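You operate a simulated robot arm through the tools that you are given. There is no shell and no other tool. Be economical: measure what you need, move in short steps, check, and stop when the job is done.

You are at the controls of a simulated two-armed robot. One attempt, no reset.

JOB
Take the lid off the large green cup and lay it down on the top of the wooden counter. Then shut the clear cover. Then fetch the black-print stirrer sachet and set it on the top of the steel table. Then take the blue paper cup and put it on top of the blue carton. Then take the blue cloth on the shelf under the sealer and put it away on the shelf under the short counter. Then open the straw dispenser cover, fetch the white straw and stand it on the long counter top and shut the cover again. Then switch the fast switch on. Keep to this order. Set down upright: blue paper cup, white straw.

The check looks at the end state, three seconds after you hand in, the way a careful person would. Anything else that was tipped, shoved, dropped, spilled or broken makes it a failure. A push-on lid holds only when it is set on centred and level and pressed home; a screw cap is set on level and turned clockwise until tight. Flat cloth is picked up by pressing the open fingertips on it (5 to 10 N) and closing them slowly along it; thin cloth reads only 2 to 8 mm in the jaws.

ROBOT AND FRAMES
Two 7-joint arms with two-finger parallel grippers on one trunk, on a base that drives. Base frame: it is fixed to the floor where the robot stands at the start and does not move with it; the origin is under the middle of the robot, x ahead of it, y to its left, z up; the surface under the hand at the start is at about z = 0.85. Units: m, degrees, N and s.
The left shoulder is at the start at [0.064, 0.182, 1.137], the right one opposite. With the tool pointing down near the work surface each hand reaches from about 0.28 to 0.74 m from the robot's upright axis, wherever it stands, measured 20 degrees to its own side. Places, roughly: black-print stirrer sachet [-3.75, -1.25, 1]; blue carton [-1, -1.25, 1]; blue cloth (9x6x3 cm) [-2.9, -1.3, 0.5]; blue paper cup (8x8x11 cm) [-3.7, -1.3, 0.7]; clear cover [-1.6, -1.3, 0.9]; fast switch [-6.4, 1.4, 1.3]; large green cup (10x10x12 cm) [0.7, 0.1, 0.9]; long counter top [-4.5, 1.4, 0.8]; shelf under the short counter (55x22 cm) [-5.18, 1.6, 0.46]; straw dispenser cover [-5.1, 1.5, 1]; top of the steel table [-2.1, -1.3, 0.9]; white straw [-5, 1.5, 1]. Payload 3.91 kg a hand.
The tool frame of a hand sits at the grasp point between the pads (the TCP): z along the fingers, y along the line on which they close. The tips reach 0.03 m beyond it. Largest opening 0.11 m; finger width 0.02, thickness 0.01; the body of the gripper, 0.048 by 0.112 m, starts 0.055 m behind the TCP.
Orientation is told as [roll, pitch, yaw] about the base's x, y, z axes, in that order, counted from this pose: with the fingers straight down and closing along the base's y, the tool's x points along the base's -x, its y along +y and its z along -z.

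CONTROLS
- The arms move only by the tool apply_moves. It takes "left_increments", "right_increments" or both (then of equal length, played together; a hand with none holds still); each is a list that holds one entry, the list of rows, each a list of 7 numbers: the shift along the tool's x, y, z in units of 50 mm (1.0 is 50 mm), then the turn, a rotation vector about the tool's x, y, z in units of 6 degrees (1.0 is 6 degrees), then the opening, from 0 (shut) to 1 (fully open). In form: [[[x, y, z, wx, wy, wz, hand], ...]]. A call has 1 to 12 rows; each row shifts and turns the commanded pose from where the row before left it, along the tool's axes as they then stand. A call with a number of a shift or a turn outside -1 to 1 is refused whole. Rows are played at 5 a second. More than 0.05 m and 8.6 degrees between two rows, or a gripper value outside its range, and nothing of the call is played. Where a pose cannot be reached the arm comes as near as it can. A force on the tool above 40 N (or 10 N above the force at the start of the call, whichever is more), or a blocked arm, ends the call early, and 0.2 s more pass. Each finger travels about 0.072 m/s and halts on what it meets, pressing with about 32 N; the grip force reading is that of the motor and also rises with nothing between the fingers. The clock runs only during rows and for 0.2 s after the last one: add rows that do not move to give the fingers time. The reply holds the time, the measured pose of the TCP, the force on the tool along the base axes, the opening and the grip force, in the units named above and with some noise, with the torque about the TCP (base axes, N m) and any sound that the robot's microphone picked up, and new pictures: "pictures" is both (left out), scene, wrist or none (wrist: the cameras of the hands that moved).
- Cameras (640 x 400 px; columns grow to the right, rows downward): "scene" is now at [0.2007, 0.0057, 1.3235]; the picture's right is [0.08, -1.00, 0.00], its down [-0.61, -0.05, -0.79] and it looks along [0.79, 0.06, -0.61] (base axes); focal length 214 px, centre (320, 200). "left" rides on the left gripper at [0.072, -0.017, -0.104] in its tool frame; the picture's right is [0.23, 0.97, 0.00], its down [-0.76, 0.18, -0.62] and it looks along [-0.61, 0.14, 0.78] (tool axes); focal length 222 px, centre (320, 200). "right" rides on the right gripper at [0.072, 0.017, -0.103] in its tool frame; the picture's right is [-0.23, 0.97, 0.00], its down [-0.76, -0.18, -0.62] and it looks along [-0.61, -0.14, 0.78] (tool axes); focal length 222 px, centre (320, 200). There is no depth. A picture from a camera that has moved, and an enlarged one, comes with that camera's place and axes in the base frame and with its lens.
- raise_lower(by): slides the trunk up (or, below 0, down) by that many m; the arms and the scene camera ride with it, the base frame stays. It gives what a move gives, with no picture.
- steer(legs): drives the robot by 1 to 6 legs, each [ahead, left, turn to the left] in m, m and degrees, along the robot's own axes; the way and the turn of a leg run together, so that a leg with both is an arc; at most 1.5 m and 180 degrees a leg. The arms and the cameras ride along, it lands a little off, and it stops where it bumps. It gives what a move gives, and a new picture of the scene camera.
- turn_head(pan, tilt): turns the head with the scene camera to pan (to the left, within 80 degrees either way) and tilt (down, from -29 to 69), counted from straight ahead of the robot. It gives what a move gives, and a new picture of the scene camera.
- enlarge(camera, box): a new picture of the part [left, top, right, bottom] of that camera's present view, enlarged. It takes no simulated time.
- close_job(): hands the job in; it is judged then, once.

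Go step by step. Nothing tells you exact positions but the pictures and the camera data: compare them with the known pose of the tool, close in by small moves and look again before you grip or let go. The budget is 196 turns and 260 pictures, counting those below and the enlarged ones. Unless the task says otherwise, let go and move clear before handing in.

The tools are called after ">>>" as name(argument=value, ...) on one line, values as JSON. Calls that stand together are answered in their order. apply_moves: Moves the arms, as the interface text tells. Its arguments: {"type":"object","properties":{"left_increments":{"type":"array"},"right_increments":{"type":"array"},"pictures":{"type":"string","enum":["both","scene","wrist","none"]}},"required":[]} The other tools are called the same way: raise_lower (by) slides the trunk up or down; steer (legs) drives the base; turn_head (pan, tilt) turns the head that bears the scene camera; enlarge (camera, box) takes an enlarged picture of a part of a camera's view; close_job () hands the job in.

At the start:

```text
clock: 0.0
left_position: [0.3741, 0.2162, 1.1068]
left_tcp_rot: [0.0, 0.0, 0.1]
left_wrist_force: [1.1, -1.1, 0.1]
left_wrist_torque: [0.0, 0.02, 0.02]
left_width: 0.1099
left_gripper_force: 0.0
right_position: [0.3921, -0.1824, 1.1643]
right_tcp_rot: [0.0, 0.0, 0.1]
right_wrist_force: [0.5, -1.4, -1.1]
right_wrist_torque: [-0.02, -0.02, 0.03]
right_width: 0.1101
right_gripper_force: 0.1
trunk travel left (down, up): [-0.4, 0.114]
robot x, y, heading: [0.0025, -0.0025, 0.0]
head pan, tilt: [4.6, 37.9]
```

scene: 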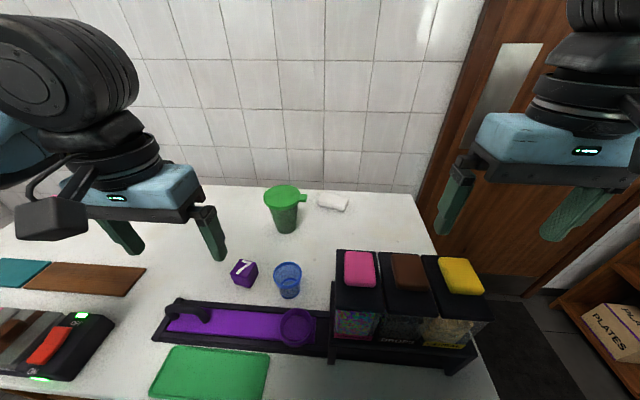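
right: 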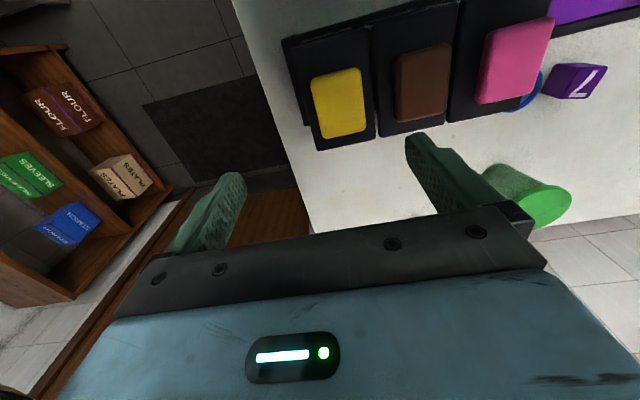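
left: 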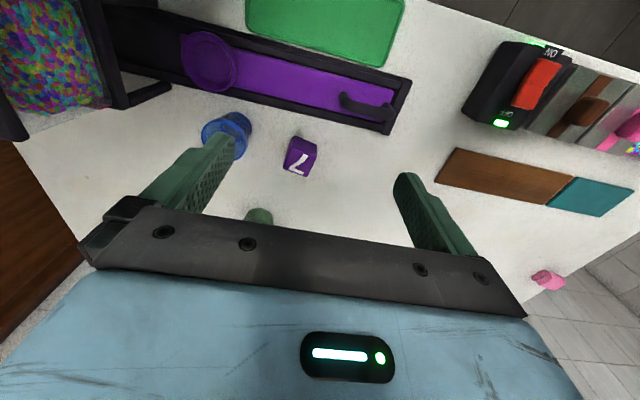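

I see the green lidded cup ahead at about [0.7, 0.1]. I need to find the wooden counter, so I look around first.

>>> turn_head(pan=-70, tilt=25)

>>> turn_head(pan=75, tilt=25)

```text
clock: 1.5
left_position: [0.3748, 0.2174, 1.1087]
left_tcp_rot: [0.0, -0.1, 0.2]
left_wrist_force: [0.0, 0.3, -0.1]
left_wrist_torque: [-0.01, 0.0, 0.02]
left_width: 0.11
left_gripper_force: 0.0
right_position: [0.391, -0.1822, 1.1628]
right_tcp_rot: [0.0, 0.1, 0.0]
right_wrist_force: [0.3, 0.2, 0.2]
right_wrist_torque: [-0.03, 0.0, 0.01]
right_width: 0.1098
right_gripper_force: 0.1
trunk travel left (down, up): [-0.4, 0.114]
robot x, y, heading: [0.0005, -0.0, -0.0]
head pan, tilt: [-70.0, 25.0]
camera scene: at [0.1462, -0.0878, 1.3436], right [-0.94, -0.34, 0.0], down [-0.14, 0.4, -0.91], along [0.31, -0.85, -0.42], focal length 214 px, centre (320, 200)
```

scene: 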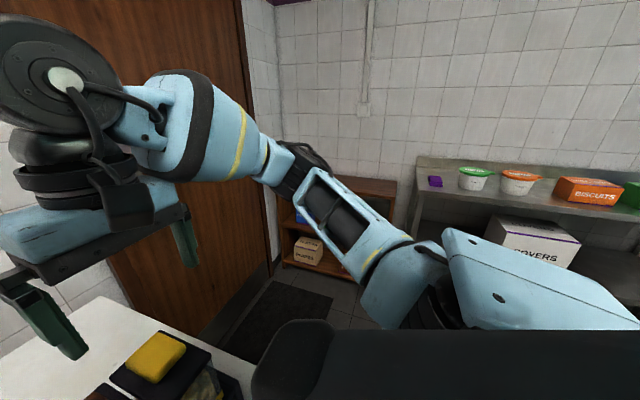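

```text
clock: 3.8
left_position: [0.3737, 0.2169, 1.1083]
left_tcp_rot: [-0.1, 0.1, 0.1]
left_wrist_force: [0.8, -0.5, 0.5]
left_wrist_torque: [0.0, 0.01, 0.0]
left_width: 0.11
left_gripper_force: 0.0
right_position: [0.391, -0.183, 1.1638]
right_tcp_rot: [0.0, 0.0, 0.0]
right_wrist_force: [-0.5, 0.2, 0.6]
right_wrist_torque: [0.0, 0.04, 0.04]
right_width: 0.11
right_gripper_force: 0.1
trunk travel left (down, up): [-0.4, 0.114]
robot x, y, heading: [0.0004, -0.0005, -0.0]
head pan, tilt: [75.0, 25.0]
camera scene: at [0.1385, 0.0878, 1.3437], right [0.97, -0.26, 0.0], down [-0.11, -0.41, -0.91], along [0.23, 0.88, -0.42], focal length 214 px, centre (320, 200)
```

scene: 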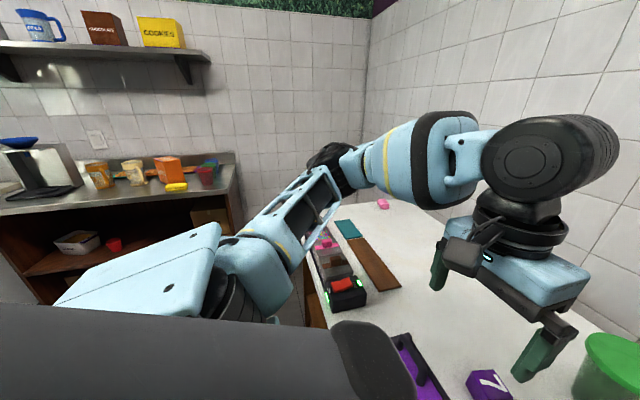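

I need an overview of the room to know which counter is "wooden"; I back off a little and turn around.

>>> steer(legs=[[-0.8, 0, 0]])

>>> turn_head(pan=0, tilt=30)

```text
clock: 8.1
left_position: [-0.4277, 0.2181, 1.1066]
left_tcp_rot: [0.0, -0.1, -0.3]
left_wrist_force: [0.2, 0.3, 0.2]
left_wrist_torque: [-0.02, 0.03, 0.01]
left_width: 0.11
left_gripper_force: 0.2
right_position: [-0.4106, -0.1833, 1.1635]
right_tcp_rot: [0.0, 0.0, -0.3]
right_wrist_force: [-0.8, 0.0, -0.3]
right_wrist_torque: [-0.01, 0.0, 0.02]
right_width: 0.1101
right_gripper_force: 0.1
trunk travel left (down, up): [-0.4, 0.114]
robot x, y, heading: [-0.8028, 0.0036, -0.4]
head pan, tilt: [75.0, 25.0]
camera scene: at [-0.6629, 0.0891, 1.3437], right [0.96, -0.26, 0.0], down [-0.11, -0.41, -0.91], along [0.24, 0.87, -0.42], focal length 214 px, centre (320, 200)
```

scene: 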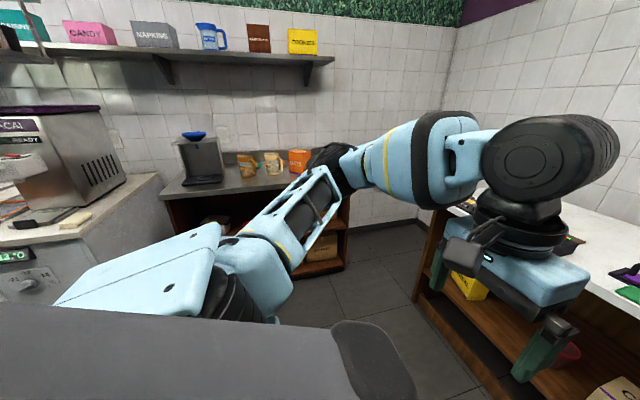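

```text
clock: 9.5
left_position: [-0.4264, 0.2175, 1.1074]
left_tcp_rot: [0.1, -0.1, -0.2]
left_wrist_force: [0.5, 0.0, 0.0]
left_wrist_torque: [0.0, -0.03, 0.0]
left_width: 0.1098
left_gripper_force: 0.1
right_position: [-0.4114, -0.1827, 1.1631]
right_tcp_rot: [0.0, 0.0, -0.3]
right_wrist_force: [0.2, 0.3, 0.4]
right_wrist_torque: [0.01, -0.01, -0.03]
right_width: 0.1101
right_gripper_force: 0.0
trunk travel left (down, up): [-0.4, 0.114]
robot x, y, heading: [-0.8015, 0.0052, -0.4]
head pan, tilt: [0.0, 30.0]
camera scene: at [-0.5966, -0.0001, 1.3357], right [0.0, -1.0, 0.0], down [-0.5, 0.0, -0.87], along [0.87, 0.0, -0.5], focal length 214 px, centre (320, 200)
```

scene: 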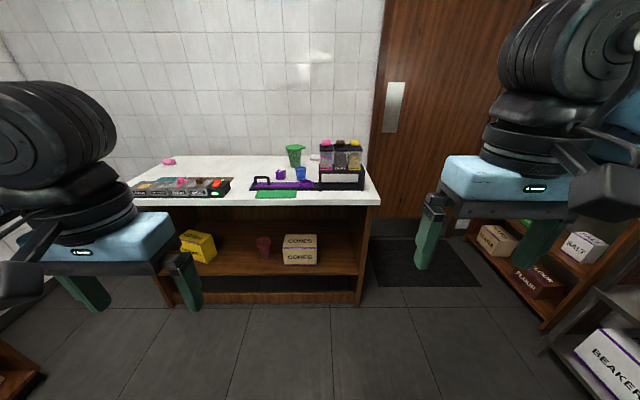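

The counter in front has a wood body with a white top. I turn around to see the other half of the room.

>>> steer(legs=[[0, 0, 90]])

>>> steer(legs=[[0, 0, 90]])

>>> steer(legs=[[0, 0, 90]])

```text
clock: 13.8
left_position: [-1.0226, 0.3742, 1.1074]
left_tcp_rot: [0.1, 0.1, 90.7]
left_wrist_force: [0.1, 0.5, -0.3]
left_wrist_torque: [-0.04, -0.03, 0.02]
left_width: 0.1101
left_gripper_force: 0.1
right_position: [-0.6234, 0.3957, 1.164]
right_tcp_rot: [0.0, 0.0, 90.6]
right_wrist_force: [0.4, -0.5, -0.2]
right_wrist_torque: [0.03, -0.01, 0.0]
right_width: 0.1102
right_gripper_force: 0.0
trunk travel left (down, up): [-0.4, 0.114]
robot x, y, heading: [-0.8004, 0.0006, 90.6]
head pan, tilt: [0.0, 30.0]
camera scene: at [-0.8031, 0.2054, 1.3357], right [1.0, 0.01, 0.0], down [0.0, -0.5, -0.87], along [-0.01, 0.87, -0.5], focal length 214 px, centre (320, 200)
```

scene: 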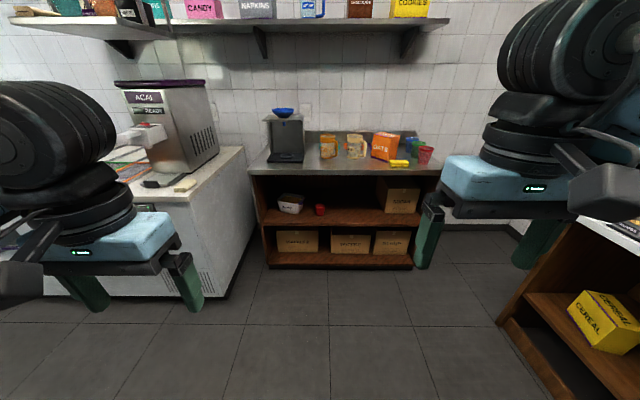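

```text
clock: 18.0
left_position: [-1.1759, -0.2146, 1.1073]
left_tcp_rot: [0.0, -0.1, -180.1]
left_wrist_force: [-1.1, -0.6, 0.3]
left_wrist_torque: [0.02, 0.01, -0.01]
left_width: 0.1099
left_gripper_force: 0.0
right_position: [-1.1924, 0.1838, 1.1631]
right_tcp_rot: [0.0, 0.0, 179.9]
right_wrist_force: [-0.7, 0.4, 0.3]
right_wrist_torque: [0.02, 0.0, 0.03]
right_width: 0.1099
right_gripper_force: 0.0
trunk travel left (down, up): [-0.4, 0.114]
robot x, y, heading: [-0.8022, 0.0056, 180.1]
head pan, tilt: [0.0, 30.0]
camera scene: at [-1.0057, 0.0011, 1.3357], right [0.0, 1.0, 0.0], down [0.5, 0.0, -0.87], along [-0.87, 0.0, -0.5], focal length 214 px, centre (320, 200)
```

scene: 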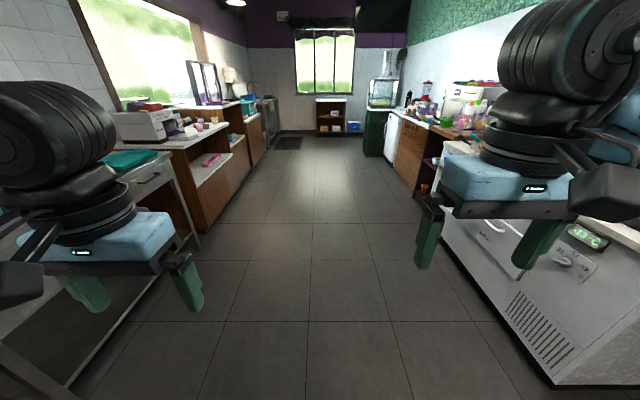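

```text
clock: 22.2
left_position: [-0.5928, -0.3778, 1.1076]
left_tcp_rot: [0.0, 0.0, -91.3]
left_wrist_force: [0.3, -0.5, -0.1]
left_wrist_torque: [0.03, -0.01, 0.0]
left_width: 0.1099
left_gripper_force: 0.1
right_position: [-0.993, -0.3847, 1.1637]
right_tcp_rot: [0.0, 0.0, -91.4]
right_wrist_force: [1.0, 0.7, -0.2]
right_wrist_torque: [-0.03, 0.0, -0.03]
right_width: 0.11
right_gripper_force: 0.1
trunk travel left (down, up): [-0.4, 0.114]
robot x, y, heading: [-0.8053, 0.0012, -91.5]
head pan, tilt: [0.0, 30.0]
camera scene: at [-0.8061, -0.2037, 1.3357], right [-1.0, 0.02, 0.0], down [0.01, 0.5, -0.87], along [-0.02, -0.87, -0.5], focal length 214 px, centre (320, 200)
```

scene: 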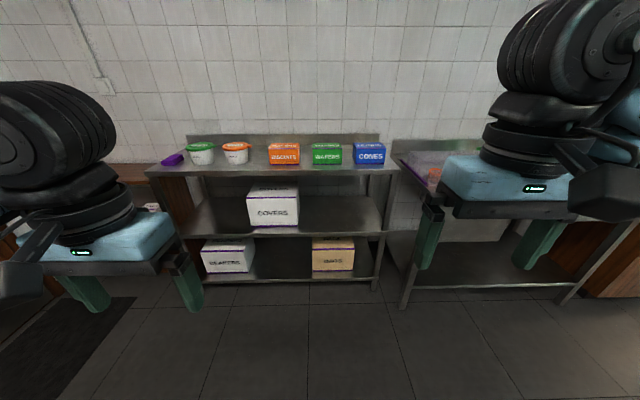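

The counter at the start is the wooden-bodied one and has free room. I drive back to it.

>>> steer(legs=[[0, 0, 91.5], [0.82, 0, 0]])

>>> turn_head(pan=8, tilt=40)

>>> enlarge(camera="scene", box=[220, 150, 380, 250])

```text
clock: 30.4
left_position: [0.4076, 0.2036, 1.1077]
left_tcp_rot: [0.0, 0.1, -0.9]
left_wrist_force: [0.0, 0.0, 0.3]
left_wrist_torque: [0.0, 0.0, 0.01]
left_width: 0.11
left_gripper_force: 0.0
right_position: [0.4186, -0.1959, 1.1636]
right_tcp_rot: [0.1, 0.0, -1.0]
right_wrist_force: [-0.1, 0.2, -0.9]
right_wrist_torque: [-0.01, 0.04, 0.01]
right_width: 0.1097
right_gripper_force: 0.1
trunk travel left (down, up): [-0.4, 0.114]
robot x, y, heading: [0.0331, -0.0051, -0.9]
head pan, tilt: [0.0, 30.0]
camera scene: at [0.2354, -0.0126, 1.3356], right [-0.01, -1.0, 0.0], down [-0.5, 0.01, -0.87], along [0.87, -0.01, -0.5], focal length 214 px, centre (320, 200)
```

scene: 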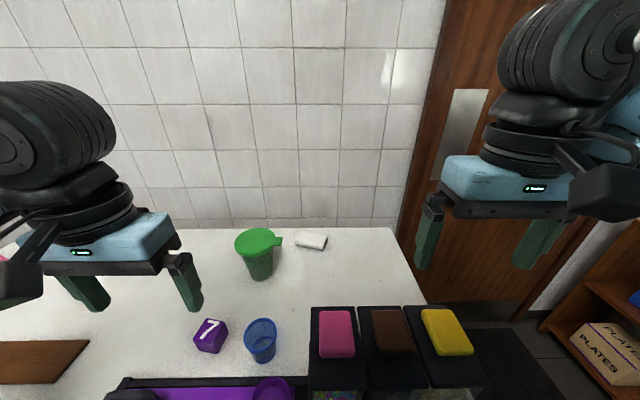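

```text
clock: 31.2
left_position: [0.4069, 0.202, 1.1086]
left_tcp_rot: [0.1, 0.0, -0.8]
left_wrist_force: [-0.4, -0.1, -1.0]
left_wrist_torque: [-0.04, -0.02, -0.02]
left_width: 0.1099
left_gripper_force: 0.0
right_position: [0.4191, -0.197, 1.1648]
right_tcp_rot: [-0.1, 0.0, -0.8]
right_wrist_force: [0.8, 0.6, 0.2]
right_wrist_torque: [0.0, 0.0, -0.03]
right_width: 0.11
right_gripper_force: 0.1
trunk travel left (down, up): [-0.4, 0.114]
robot x, y, heading: [0.027, -0.01, -0.8]
head pan, tilt: [8.0, 40.0]
camera scene: at [0.2289, -0.0007, 1.3204], right [0.12, -0.99, 0.0], down [-0.64, -0.08, -0.77], along [0.76, 0.1, -0.64], focal length 214 px, centre (320, 200)
```

scene: 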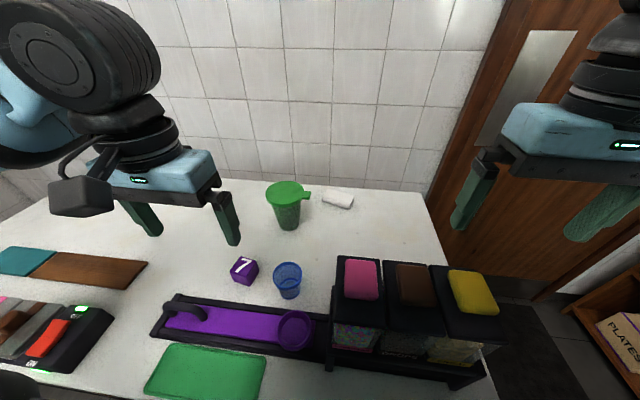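

```text
4.00 times, centred on (300, 200) of scene
camera zoom: at [0.2289, -0.0007, 1.3204], right [0.12, -0.99, 0.0], down [-0.64, -0.08, -0.77], along [0.76, 0.1, -0.64], focal length 858 px, centre (400, 200)
```

zoom: 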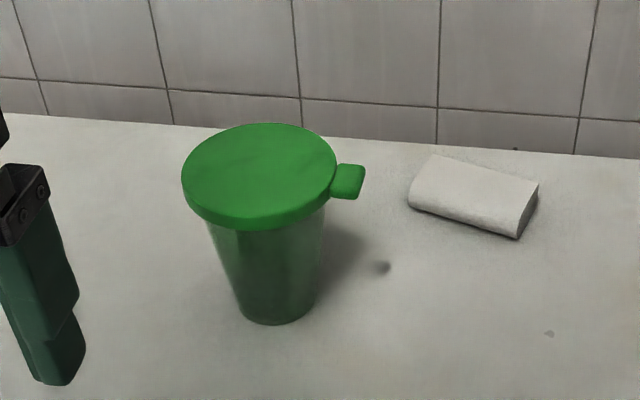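

The lid is at about [0.665, 0.15, 0.965], about 0.10 m wide, with the tab pointing to −y. I bring the left hand above it and turn it so that the fingers avoid the tab.

>>> apply_moves(left_increments=[[[-0.65, -0.12, 0, 0, 0, 1, 1], [-0.86, -0.17, 0, 0, 0, 0, 1], [-0.86, -0.17, 0, 0, 0, 0, 1], [-0.86, -0.17, 0, 0, 0, 0, 1], [-0.86, -0.17, 0, 0, 0, 0, 1], [-0.86, -0.17, 0, 0, 0, 0, 1], [0, 0, 0, 0, 0, 1, 1], [0, 0, 0, 0, 0, 1, 1], [0, 0, 0, 0, 0, 1, 1], [0, 0, 0, 0, 0, 1, 1], [0, 0, 0, 0, 0, 1, 1], [0, 0, 0, 0, 0, 1, 1]]], pictures="both")

```text
clock: 33.8
left_position: [0.6478, 0.129, 1.1064]
left_tcp_rot: [0.0, -0.1, -43.0]
left_wrist_force: [0.1, 0.0, -0.3]
left_wrist_torque: [0.02, 0.0, 0.02]
left_width: 0.11
left_gripper_force: 0.1
right_position: [0.4193, -0.1967, 1.1637]
right_tcp_rot: [0.1, 0.0, -0.9]
right_wrist_force: [0.5, 0.6, 0.0]
right_wrist_torque: [0.0, 0.03, -0.01]
right_width: 0.1097
right_gripper_force: 0.0
trunk travel left (down, up): [-0.4, 0.114]
robot x, y, heading: [0.0273, -0.0071, -0.9]
head pan, tilt: [8.0, 40.0]
camera scene: at [0.2289, -0.0006, 1.3203], right [0.12, -0.99, 0.0], down [-0.64, -0.08, -0.77], along [0.76, 0.1, -0.64], focal length 214 px, centre (320, 200)
camera left: at [0.5844, 0.1664, 1.2113], right [0.5, 0.87, 0.0], down [0.68, -0.39, 0.62], along [0.54, -0.31, -0.78], focal length 222 px, centre (320, 200)
```

scene: 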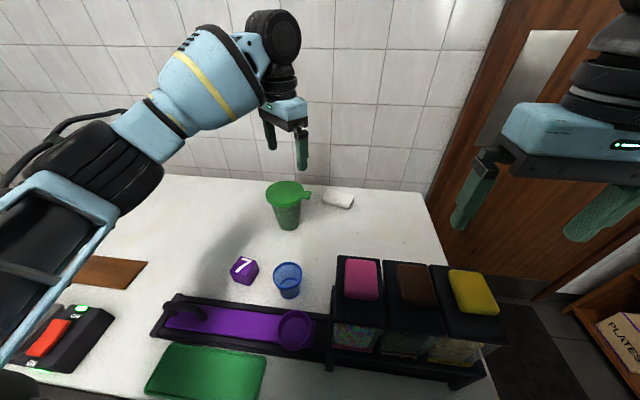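
left: 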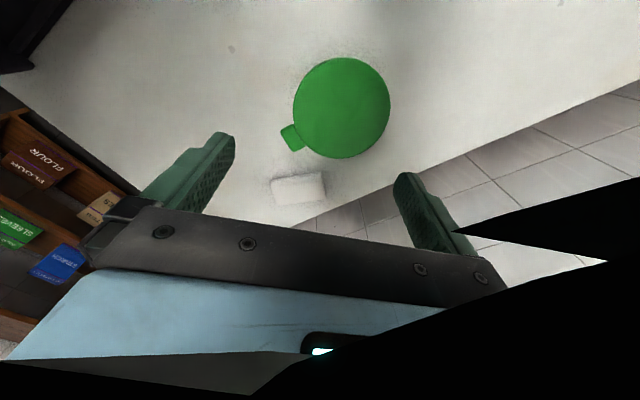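

Lid centre estimated at [0.657, 0.152]. I turn further away from the tab and centre over it.

>>> apply_moves(left_increments=[[[0, 0, 0, 0, 0, 1, 1], [0, 0, 0, 0, 0, 1, 1], [0, 0, 0, 0, 0, 1, 1], [0, 0, 0, 0, 0, 1, 1], [0, 0, 0, 0, 0, 0.83, 1], [0.397, 0.287, 1, 0, 0, 0, 1], [0, 0, 0.5, 0, 0, 0, 1], [0, 0, 0, 0, 0, 0, 1]]], pictures="wrist")

```text
refused: row 6 steps farther than a row can; nothing moved
```

>>> apply_moves(left_increments=[[[0, 0, 0, 0, 0, 1, 1], [0, 0, 0, 0, 0, 1, 1], [0, 0, 0, 0, 0, 1, 1], [0, 0, 0, 0, 0, 1, 1], [0, 0, 0, 0, 0, 0.83, 1], [0.397, 0.287, 0.5, 0, 0, 0, 1], [0, 0, 0.9, 0, 0, 0, 1], [0, 0, 0, 0, 0, 0, 1]]], pictures="wrist")

```text
clock: 35.6
left_position: [0.6549, 0.1521, 1.038]
left_tcp_rot: [0.0, -0.1, -71.7]
left_wrist_force: [0.0, 0.6, -0.2]
left_wrist_torque: [0.01, -0.03, 0.01]
left_width: 0.1101
left_gripper_force: 0.2
right_position: [0.4178, -0.1962, 1.1642]
right_tcp_rot: [0.0, 0.0, -0.8]
right_wrist_force: [0.0, -0.2, -0.8]
right_wrist_torque: [-0.02, -0.01, -0.03]
right_width: 0.1101
right_gripper_force: 0.0
trunk travel left (down, up): [-0.4, 0.114]
robot x, y, heading: [0.029, -0.0076, -0.8]
head pan, tilt: [8.0, 40.0]
camera left: at [0.6166, 0.2161, 1.1419], right [0.85, 0.52, 0.0], down [0.41, -0.67, 0.62], along [0.33, -0.53, -0.78], focal length 222 px, centre (320, 200)
```

left: 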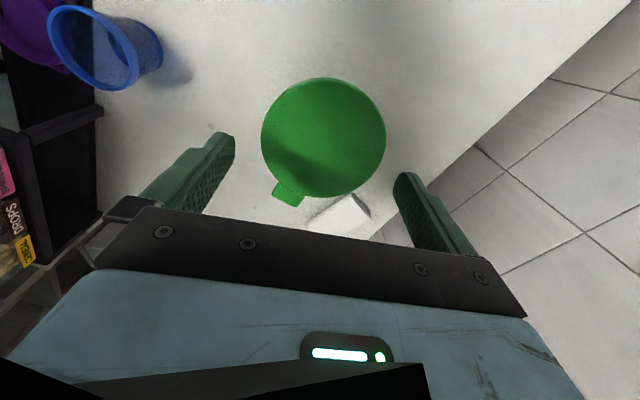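

Centre refined to [0.658, 0.155], lid top about 0.968. I go down to just above the rim and check the clearance.

>>> apply_moves(left_increments=[[[0.04, 0.076, 0.3, 0, 0, 0, 1], [0, 0, 0.3, 0, 0, 0, 1], [0, 0, 0.1, 0, 0, 0, 1], [0, 0, 0, 0, 0, 0, 1]]], pictures="both")

>>> enlarge(camera="scene", box=[220, 150, 380, 250])

```text
clock: 36.6
left_position: [0.6579, 0.1542, 1.0034]
left_tcp_rot: [0.0, 0.0, -71.8]
left_wrist_force: [-0.2, -0.3, -0.6]
left_wrist_torque: [0.01, 0.0, 0.03]
left_width: 0.1099
left_gripper_force: 0.0
right_position: [0.419, -0.1969, 1.1642]
right_tcp_rot: [0.0, 0.0, -0.8]
right_wrist_force: [0.7, -0.9, 0.7]
right_wrist_torque: [-0.01, -0.01, 0.01]
right_width: 0.1101
right_gripper_force: 0.1
trunk travel left (down, up): [-0.4, 0.114]
robot x, y, heading: [0.0266, -0.0123, -0.7]
head pan, tilt: [8.0, 40.0]
camera scene: at [0.2289, -0.0007, 1.3204], right [0.12, -0.99, 0.0], down [-0.64, -0.08, -0.77], along [0.76, 0.1, -0.64], focal length 214 px, centre (320, 200)
camera left: at [0.6198, 0.2187, 1.1062], right [0.85, 0.52, 0.0], down [0.41, -0.67, 0.62], along [0.32, -0.53, -0.78], focal length 222 px, centre (320, 200)
```

scene: 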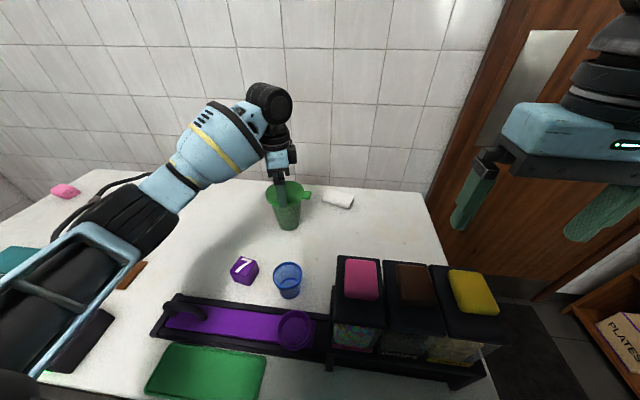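
left: 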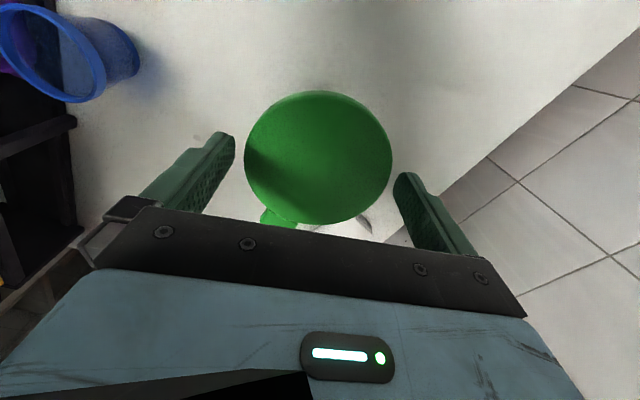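

```text
4.00 times, centred on (300, 200) of scene
camera zoom: at [0.2289, -0.0007, 1.3204], right [0.12, -0.99, 0.0], down [-0.64, -0.08, -0.77], along [0.76, 0.1, -0.64], focal length 858 px, centre (400, 200)
```

zoom: 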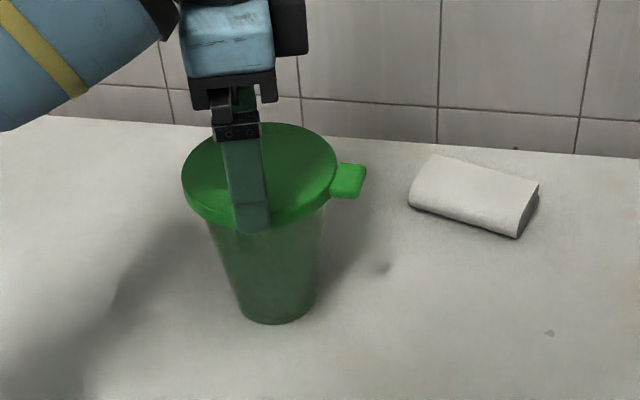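

Well centred: both tips clear the rim. Going down around the lid.

>>> apply_moves(left_increments=[[[0, 0.02, 0.2, 0, 0, 0, 1], [0, 0, 0.2, 0, 0, 0, 1], [0, 0, 0.2, 0, 0, 0, 1], [0, 0, 0.1, 0, 0, 0, 1], [0, 0, 0, 0, 0, 0, 1]]], pictures="wrist")

>>> enlarge(camera="scene", box=[220, 150, 380, 250])

```text
clock: 37.8
left_position: [0.6595, 0.1562, 0.9673]
left_tcp_rot: [-0.1, 0.0, -71.8]
left_wrist_force: [-0.5, 0.2, 0.8]
left_wrist_torque: [-0.02, 0.0, 0.0]
left_width: 0.1101
left_gripper_force: 0.0
right_position: [0.4186, -0.1971, 1.164]
right_tcp_rot: [0.0, 0.0, -0.9]
right_wrist_force: [-0.1, -0.1, -0.5]
right_wrist_torque: [-0.02, 0.0, 0.01]
right_width: 0.1101
right_gripper_force: 0.1
trunk travel left (down, up): [-0.4, 0.114]
robot x, y, heading: [0.0317, -0.0093, -0.7]
head pan, tilt: [8.0, 40.0]
camera left: at [0.6211, 0.2196, 1.0712], right [0.85, 0.52, 0.0], down [0.41, -0.67, 0.62], along [0.32, -0.53, -0.78], focal length 222 px, centre (320, 200)
```

left: 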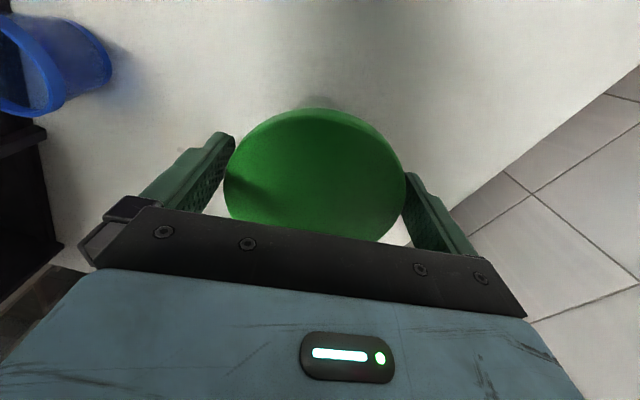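

```text
4.00 times, centred on (300, 200) of scene
camera zoom: at [0.2289, -0.0007, 1.3204], right [0.12, -0.99, 0.0], down [-0.64, -0.08, -0.77], along [0.76, 0.1, -0.64], focal length 858 px, centre (400, 200)
```

zoom: 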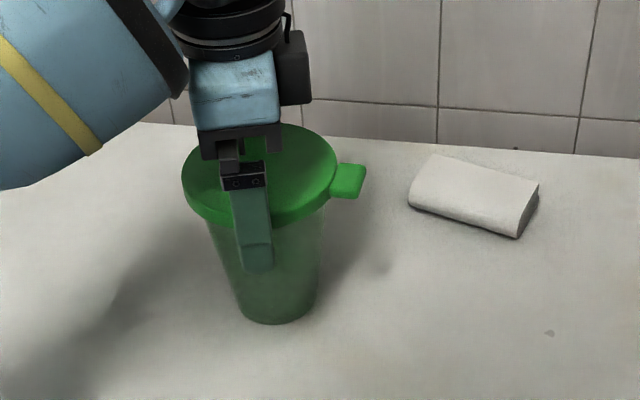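

The fingers straddle the lid. Closing and making a tiny test lift.

>>> apply_moves(left_increments=[[[0, 0, 0, 0, 0, 0, 0.8], [0, 0, 0, 0, 0, 0, 0.8], [0, 0, 0, 0, 0, 0, 0.8], [0, 0, -0.1, 0, 0, 0, 0.8], [0, 0, -0.1, 0, 0, 0, 0.8], [0, 0, 0, 0, 0, 0, 0.8]]], pictures="none")

>>> enlarge(camera="scene", box=[220, 150, 380, 250])

```text
clock: 39.2
left_position: [0.6598, 0.1556, 0.9777]
left_tcp_rot: [0.0, 0.0, -71.6]
left_wrist_force: [0.6, 0.8, -0.1]
left_wrist_torque: [-0.02, 0.01, -0.03]
left_width: 0.1005
left_gripper_force: 31.9
right_position: [0.4197, -0.1984, 1.1648]
right_tcp_rot: [0.0, 0.0, -0.9]
right_wrist_force: [0.4, 0.1, 0.6]
right_wrist_torque: [0.01, 0.0, 0.02]
right_width: 0.11
right_gripper_force: 0.1
trunk travel left (down, up): [-0.4, 0.114]
robot x, y, heading: [0.0285, -0.0107, -0.9]
head pan, tilt: [8.0, 40.0]
```

```text
4.00 times, centred on (300, 200) of scene
camera zoom: at [0.229, -0.0006, 1.3203], right [0.12, -0.99, 0.0], down [-0.64, -0.08, -0.77], along [0.76, 0.1, -0.64], focal length 858 px, centre (400, 200)
```

zoom: 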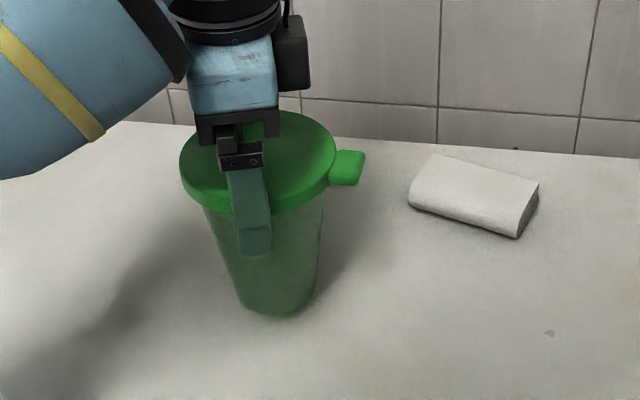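

The whole cup lifts with the lid, so I must hold the cup with the right hand. I raise the cup clear of the clutter with the left and turn the right hand to point ahead-left with a horizontal grip.

>>> apply_moves(left_increments=[[[0, 0, -0.4, 0, 0, 0, 0.8], [0, 0, -0.4, 0, 0, 0, 0.8], [0, 0, -0.4, 0, 0, 0, 0.8], [0, 0, -0.4, 0, 0, 0, 0.8], [0, 0, -0.4, 0, 0, 0, 0.8], [0, 0, -0.4, 0, 0, 0, 0.8], [0, 0, -0.4, 0, 0, 0, 0.8], [0, 0, 0, 0, 0, 0, 0.8], [0, 0, 0, 0, 0, 0, 0.8], [0, 0, 0, 0, 0, 0, 0.8]]], right_increments=[[[0, 0, 0, 0, 0, -1, 1], [0, 0, 0, 0, 0, -1, 1], [0, 0, 0, 0, 0, -1, 1], [0, 0, 0, 0, 0, -1, 1], [0, 0, 0, 0, 0, -1, 1], [0, 0, 0, 0, 0, -1, 1], [0, 0, 0, 0, 0, -1, 1], [0, 0, 0, 0, 0, -1, 1], [0, 0, 0, 0, 0, -1, 1], [0, 0, 0, 0, 0, 0, 1]]], pictures="none")

>>> apply_moves(right_increments=[[[0, 0, 0, 0, -1, 0, 1], [0, 0, 0, 0, -1, 0, 1], [0, 0, 0, 0, -1, 0, 1], [0, 0, 0, 0, -1, 0, 1], [0, 0, 0, 0, -1, 0, 1], [0, 0, 0, 0, -1, 0, 1], [0, 0, 0, 0, -1, 0, 1], [0, 0, 0, 0, -1, 0, 1], [0, 0, 0, 0, -1, 0, 1], [0, 0, 0, 0, -1, 0, 1], [0, 0, 0, 0, -1, 0, 1], [0, 0, 0, 0, 0, 0, 1]]], pictures="both")

```text
clock: 41.4
left_position: [0.6589, 0.1573, 1.1176]
left_tcp_rot: [0.1, 0.1, -71.7]
left_wrist_force: [-0.2, -0.2, -0.2]
left_wrist_torque: [-0.01, 0.01, 0.01]
left_width: 0.1006
left_gripper_force: 31.7
right_position: [0.4188, -0.1955, 1.1649]
right_tcp_rot: [-0.1, 0.1, 53.2]
right_wrist_force: [0.6, -0.4, 0.0]
right_wrist_torque: [0.04, 0.02, -0.03]
right_width: 0.1101
right_gripper_force: 0.0
trunk travel left (down, up): [-0.4, 0.114]
robot x, y, heading: [0.03, -0.0067, -0.6]
head pan, tilt: [8.0, 40.0]
```

```text
clock: 44.0
left_position: [0.6596, 0.1568, 1.1181]
left_tcp_rot: [0.0, -0.1, -71.7]
left_wrist_force: [-1.0, 0.4, -0.6]
left_wrist_torque: [0.01, 0.02, -0.02]
left_width: 0.1004
left_gripper_force: 32.2
right_position: [0.4172, -0.1958, 1.1633]
right_tcp_rot: [-0.2, -66.1, 53.2]
right_wrist_force: [0.2, 0.2, 0.5]
right_wrist_torque: [0.02, 0.01, 0.03]
right_width: 0.11
right_gripper_force: 0.0
trunk travel left (down, up): [-0.4, 0.114]
robot x, y, heading: [0.0299, -0.0108, -0.8]
head pan, tilt: [8.0, 40.0]
camera scene: at [0.2292, -0.0005, 1.3203], right [0.12, -0.99, 0.0], down [-0.64, -0.08, -0.77], along [0.76, 0.1, -0.64], focal length 214 px, centre (320, 200)
camera right: at [0.3307, -0.2858, 1.1402], right [-0.72, 0.66, 0.21], down [-0.01, -0.31, 0.95], along [0.69, 0.68, 0.24], focal length 222 px, centre (320, 200)
```

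scene: 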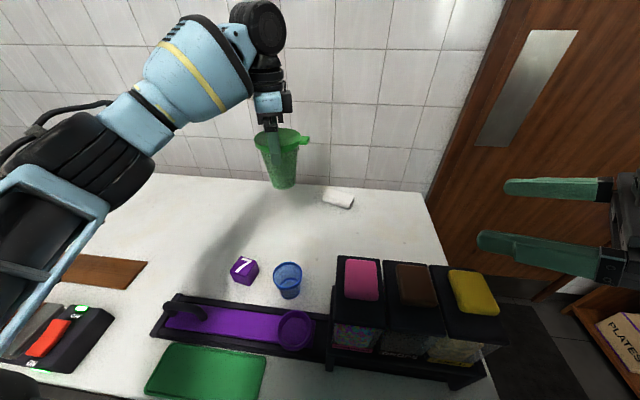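
right: 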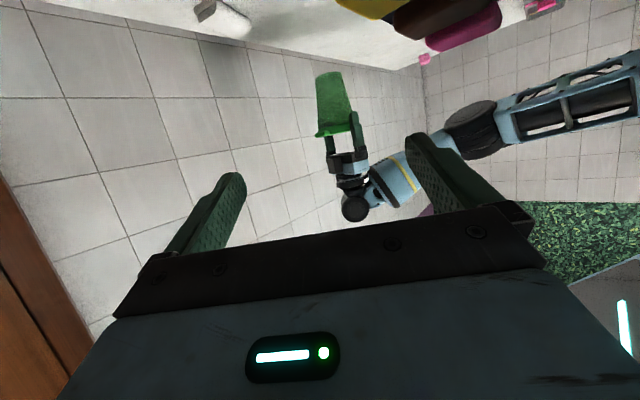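

Both arms are clear. I raise the cup a further 8 cm, level the right hand and bring it up to about 14 cm short of the cup.

>>> apply_moves(left_increments=[[[0, 0, -0.4, 0, 0, 0, 0.8], [0, 0, -0.4, 0, 0, 0, 0.8], [0, 0, -0.4, 0, 0, 0, 0.8], [0, 0, -0.4, 0, 0, 0, 0.8], [0, 0, 0, 0, 0, 0, 0.8], [0, 0, 0, 0, 0, 0, 0.8], [0, 0, 0, 0, 0, 0, 0.8], [0, 0, 0, 0, 0, 0, 0.8], [0, 0, 0, 0, 0, 0, 0.8], [0, 0, 0, 0, 0, 0, 0.8], [0, 0, 0, 0, 0, 0, 0.8], [0, 0, 0, 0, 0, 0, 0.8]]], right_increments=[[[0, 0, 0, 0, -1, 0, 1], [0, 0, 0, 0, -1, 0, 1], [0, 0, 0, 0, -1, 0, 1], [0, 0, 0, 0, -0.98, 0, 1], [0.16, 0.06, 0.95, 0, 0, 0, 1], [0.16, 0.06, 0.95, 0, 0, 0, 1], [0.16, 0.06, 0.95, 0, 0, 0, 1], [0.16, 0.06, 0.95, 0, 0, 0, 1], [0.16, 0.06, 0.95, 0, 0, 0, 1], [0.16, 0.06, 0.95, 0, 0, 0, 1], [0, 0, 0, 0, 0, 0, 1], [0, 0, 0, 0, 0, 0, 1]]], pictures="both")

>>> turn_head(pan=8, tilt=20)

```text
clock: 46.8
left_position: [0.6565, 0.1122, 1.201]
left_tcp_rot: [0.4, 0.7, -74.0]
left_wrist_force: [1.8, 0.7, -1.3]
left_wrist_torque: [0.01, 0.03, -0.01]
left_width: 0.1002
left_gripper_force: 32.1
right_position: [0.593, -0.0311, 1.1309]
right_tcp_rot: [-165.3, -88.8, -146.0]
right_wrist_force: [-0.9, -0.6, -0.5]
right_wrist_torque: [-0.01, 0.01, 0.0]
right_width: 0.11
right_gripper_force: 0.0
right hand out of reach, approached as far as the arm can: row 1, 2, 3, 4
trunk travel left (down, up): [-0.4, 0.114]
robot x, y, heading: [0.0262, -0.0115, -3.1]
head pan, tilt: [8.0, 40.0]
stopped in row 12 (left hand): the arm was blocked; the commanded pose is now the measured one
camera scene: at [0.2181, -0.0286, 1.3211], right [0.08, -1.0, -0.01], down [-0.64, -0.04, -0.77], along [0.77, 0.07, -0.64], focal length 214 px, centre (320, 200)
camera right: at [0.5135, -0.0972, 1.0564], right [-0.74, 0.64, 0.22], down [-0.29, -0.59, 0.75], along [0.61, 0.49, 0.62], focal length 222 px, centre (320, 200)
camera left: at [0.6207, 0.176, 1.3059], right [0.87, 0.49, 0.01], down [0.38, -0.69, 0.62], along [0.31, -0.53, -0.79], focal length 222 px, centre (320, 200)
```

scene: 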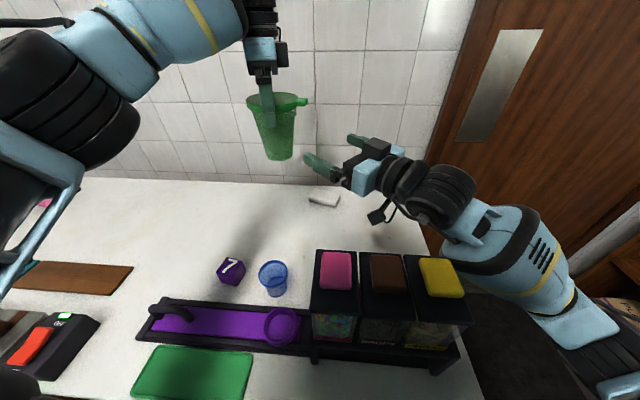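
right: 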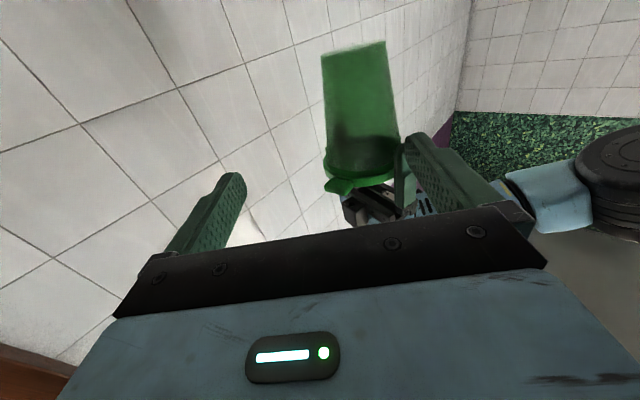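
left: 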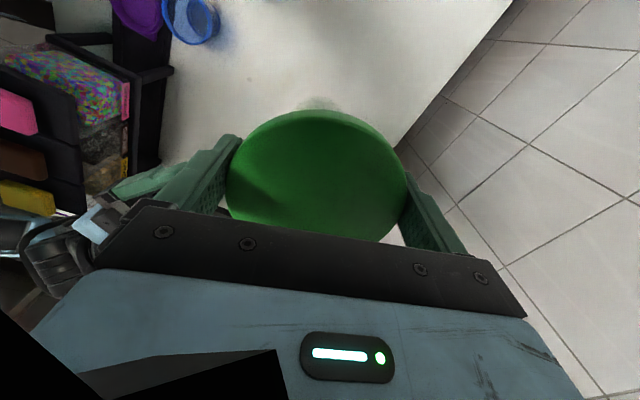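

```text
clock: 47.6
left_position: [0.654, 0.1112, 1.2052]
left_tcp_rot: [0.7, 0.7, -74.0]
left_wrist_force: [0.3, 0.1, -0.2]
left_wrist_torque: [0.0, 0.0, -0.02]
left_width: 0.0998
left_gripper_force: 32.1
right_position: [0.5928, -0.0301, 1.1306]
right_tcp_rot: [-163.5, -88.8, -147.6]
right_wrist_force: [0.5, -1.0, 0.2]
right_wrist_torque: [-0.01, -0.01, -0.03]
right_width: 0.1101
right_gripper_force: 0.0
trunk travel left (down, up): [-0.4, 0.114]
robot x, y, heading: [0.0276, -0.0095, -3.1]
head pan, tilt: [8.0, 20.0]
camera scene: at [0.2243, -0.0304, 1.3535], right [0.09, -1.0, -0.02], down [-0.33, -0.01, -0.94], along [0.94, 0.09, -0.33], focal length 214 px, centre (320, 200)
```

scene: 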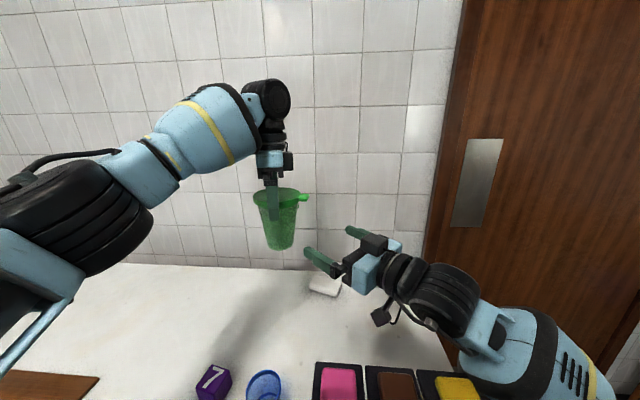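

The base was nudged 2° (the right arm reached its limit), but the hands are well placed. Right hand level, heading 49°. I bring the cup toward the right hand with the left arm instead.

>>> apply_moves(left_increments=[[[-0.343, -0.1, 0, 0, 0, 0, 0.8], [-0.343, -0.1, 0, 0, 0, 0, 0.8], [-0.343, -0.1, 0, 0, 0, 0, 0.8], [-0.343, -0.1, 0, 0, 0, 0, 0.8], [0, 0, 0, 0, 0, 0, 0.8]]], pictures="scene")

>>> enlarge(camera="right", box=[120, 0, 600, 300])

```text
clock: 49.0
left_position: [0.6675, 0.0552, 1.1975]
left_tcp_rot: [-0.2, 0.1, -73.8]
left_wrist_force: [-0.5, 1.6, -0.8]
left_wrist_torque: [-0.11, 0.07, -0.03]
left_width: 0.1003
left_gripper_force: 32.2
right_position: [0.6097, -0.0224, 1.1289]
right_tcp_rot: [-127.8, -89.3, 176.1]
right_wrist_force: [-0.6, 4.4, -2.9]
right_wrist_torque: [0.12, -0.17, -0.24]
right_width: 0.1101
right_gripper_force: 0.1
trunk travel left (down, up): [-0.4, 0.114]
robot x, y, heading: [0.0304, -0.0114, -3.1]
head pan, tilt: [8.0, 20.0]
stopped in row 5 (left hand): the arm was blocked; the commanded pose is now the measured one
camera scene: at [0.2394, -0.0119, 1.3514], right [0.08, -1.0, 0.0], down [-0.34, -0.03, -0.94], along [0.94, 0.08, -0.34], focal length 214 px, centre (320, 200)
```

scene: 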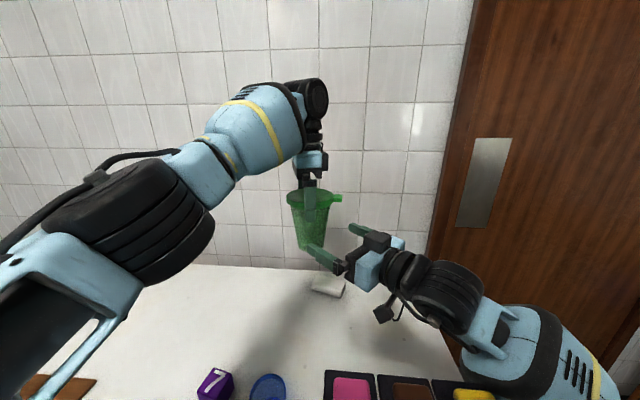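

```text
1.33 times, centred on (360, 150) of right
camera zoom: at [0.5284, -0.088, 1.0563], right [-0.73, 0.65, 0.22], down [-0.29, -0.58, 0.76], along [0.62, 0.49, 0.61], focal length 296 px, centre (267, 267)
```

zoom: 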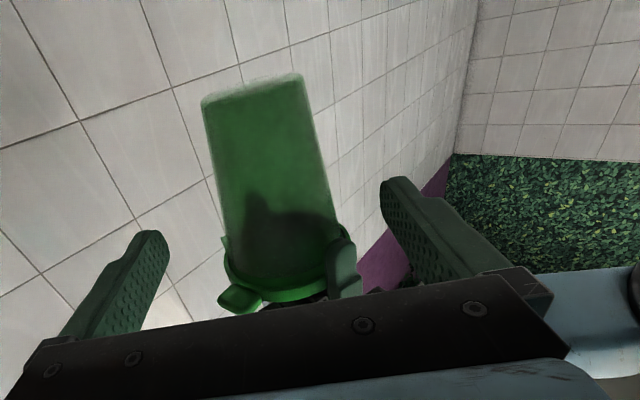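

The cup is aligned between the right fingers (about 9 cm to go). Something resists lightly; I check the right arm with the head.

>>> turn_head(pan=-50, tilt=50)

```text
clock: 50.3
left_position: [0.67, 0.0547, 1.1962]
left_tcp_rot: [-0.3, 0.2, -74.1]
left_wrist_force: [0.3, 0.2, 0.0]
left_wrist_torque: [-0.01, -0.02, -0.01]
left_width: 0.1001
left_gripper_force: 32.4
right_position: [0.6096, -0.0207, 1.1302]
right_tcp_rot: [-145.9, -89.2, -165.8]
right_wrist_force: [0.1, 0.4, -0.7]
right_wrist_torque: [-0.02, 0.0, -0.02]
right_width: 0.1097
right_gripper_force: 0.0
trunk travel left (down, up): [-0.4, 0.114]
robot x, y, heading: [0.0308, -0.0086, -3.1]
head pan, tilt: [-50.0, 50.0]
camera scene: at [0.1946, -0.0826, 1.3055], right [-0.8, -0.6, 0.0], down [-0.46, 0.61, -0.64], along [0.38, -0.51, -0.77], focal length 214 px, centre (320, 200)
```

scene: 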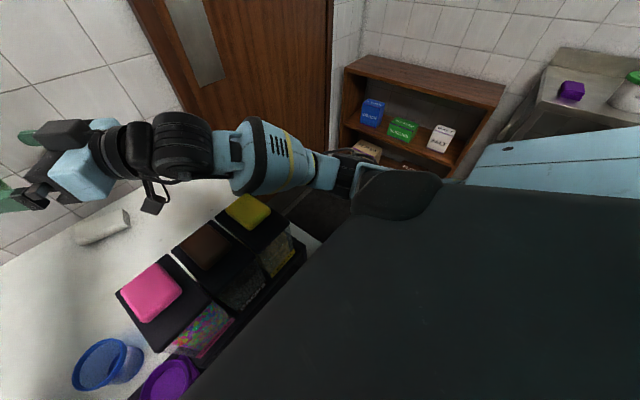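

Nothing is touching the dispensers and forces are zero. I move the cup the remaining 9 cm into the right fingers.

>>> apply_moves(left_increments=[[[-0.16, -0.25, 0, 0, 0, 0, 0.8], [-0.16, -0.25, 0, 0, 0, 0, 0.8], [-0.16, -0.25, 0, 0, 0, 0, 0.8], [-0.16, -0.25, 0, 0, 0, 0, 0.8], [-0.16, -0.25, 0, 0, 0, 0, 0.8], [0, 0, 0, 0, 0, 0, 0.8]]], pictures="none")

>>> turn_head(pan=0, tilt=30)

>>> enlarge(camera="right", box=[120, 0, 600, 300])

```text
clock: 51.7
left_position: [0.6193, -0.0017, 1.1958]
left_tcp_rot: [-0.3, 0.1, -73.9]
left_wrist_force: [1.3, -0.6, 0.0]
left_wrist_torque: [-0.01, -0.01, 0.04]
left_width: 0.1001
left_gripper_force: 31.7
right_position: [0.6097, -0.0196, 1.129]
right_tcp_rot: [-146.3, -89.2, -165.2]
right_wrist_force: [0.6, 0.4, -0.4]
right_wrist_torque: [0.04, -0.04, 0.01]
right_width: 0.11
right_gripper_force: 0.1
trunk travel left (down, up): [-0.4, 0.114]
robot x, y, heading: [0.0312, -0.012, -2.9]
head pan, tilt: [-50.0, 50.0]
```

```text
clock: 52.8
left_position: [0.6209, -0.0024, 1.1969]
left_tcp_rot: [-0.2, 0.2, -74.0]
left_wrist_force: [0.0, 0.6, 0.1]
left_wrist_torque: [0.01, 0.0, -0.02]
left_width: 0.1
left_gripper_force: 32.1
right_position: [0.61, -0.02, 1.1305]
right_tcp_rot: [-145.9, -89.1, -165.7]
right_wrist_force: [1.1, -0.2, 0.2]
right_wrist_torque: [0.01, 0.02, -0.01]
right_width: 0.1098
right_gripper_force: 0.1
trunk travel left (down, up): [-0.4, 0.114]
robot x, y, heading: [0.0262, -0.0085, -3.1]
head pan, tilt: [0.0, 30.0]
camera scene: at [0.2389, -0.0263, 1.335], right [-0.05, -1.0, 0.0], down [-0.5, 0.03, -0.86], along [0.86, -0.05, -0.5], focal length 214 px, centre (320, 200)
```

scene: 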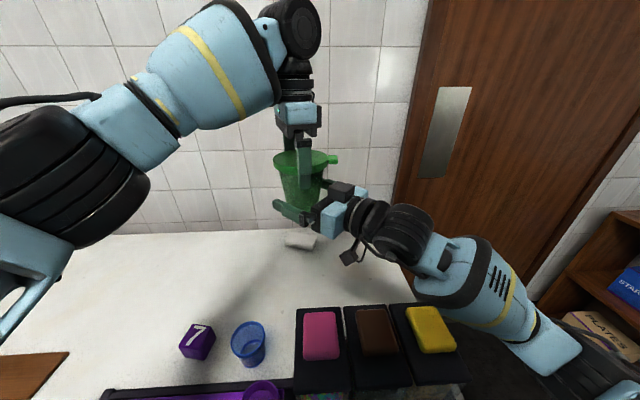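

```text
1.33 times, centred on (360, 150) of right
camera zoom: at [0.5292, -0.0865, 1.0559], right [-0.73, 0.65, 0.22], down [-0.29, -0.59, 0.76], along [0.62, 0.49, 0.62], focal length 296 px, centre (267, 267)
```

zoom: 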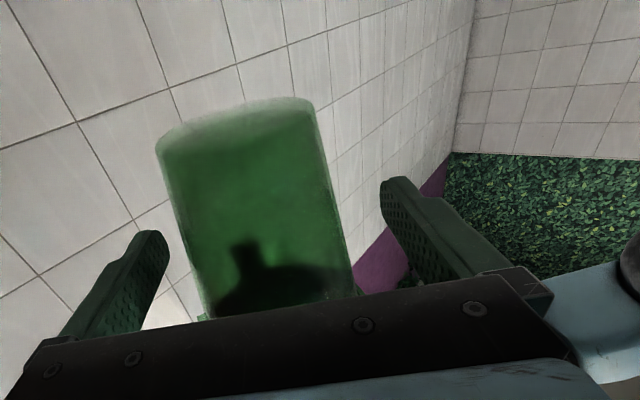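

The cup sits between the right fingers. Closing the right hand on it.

>>> apply_moves(right_increments=[[[0, 0.07, 0, 0, 0, 0, 0.85], [0, 0, 0, 0, 0, 0, 0.7], [0, 0, 0, 0, 0, 0, 0.6], [0, 0, 0, 0, 0, 0, 0.55], [0, 0, 0, 0, 0, 0, 0.55], [0, 0, 0, 0, 0, 0, 0.55]]], pictures="scene")

```text
clock: 54.2
left_position: [0.6223, -0.0026, 1.196]
left_tcp_rot: [-0.2, 0.4, -74.1]
left_wrist_force: [-0.5, 0.5, -0.2]
left_wrist_torque: [0.03, 0.01, 0.03]
left_width: 0.1001
left_gripper_force: 31.4
right_position: [0.6095, -0.0207, 1.1303]
right_tcp_rot: [-149.4, -89.0, -162.3]
right_wrist_force: [0.6, 0.2, -0.4]
right_wrist_torque: [-0.02, 0.03, -0.04]
right_width: 0.0757
right_gripper_force: 31.9
trunk travel left (down, up): [-0.4, 0.114]
robot x, y, heading: [0.0307, -0.0098, -2.9]
head pan, tilt: [0.0, 30.0]
heard: snap
camera scene: at [0.2398, -0.027, 1.3348], right [-0.05, -1.0, 0.0], down [-0.5, 0.03, -0.86], along [0.86, -0.04, -0.5], focal length 214 px, centre (320, 200)
```

scene: 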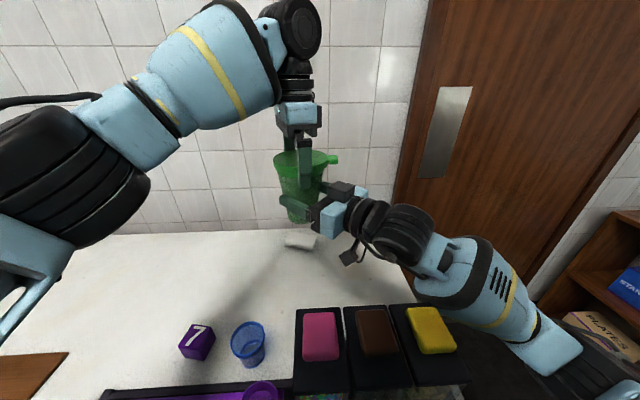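

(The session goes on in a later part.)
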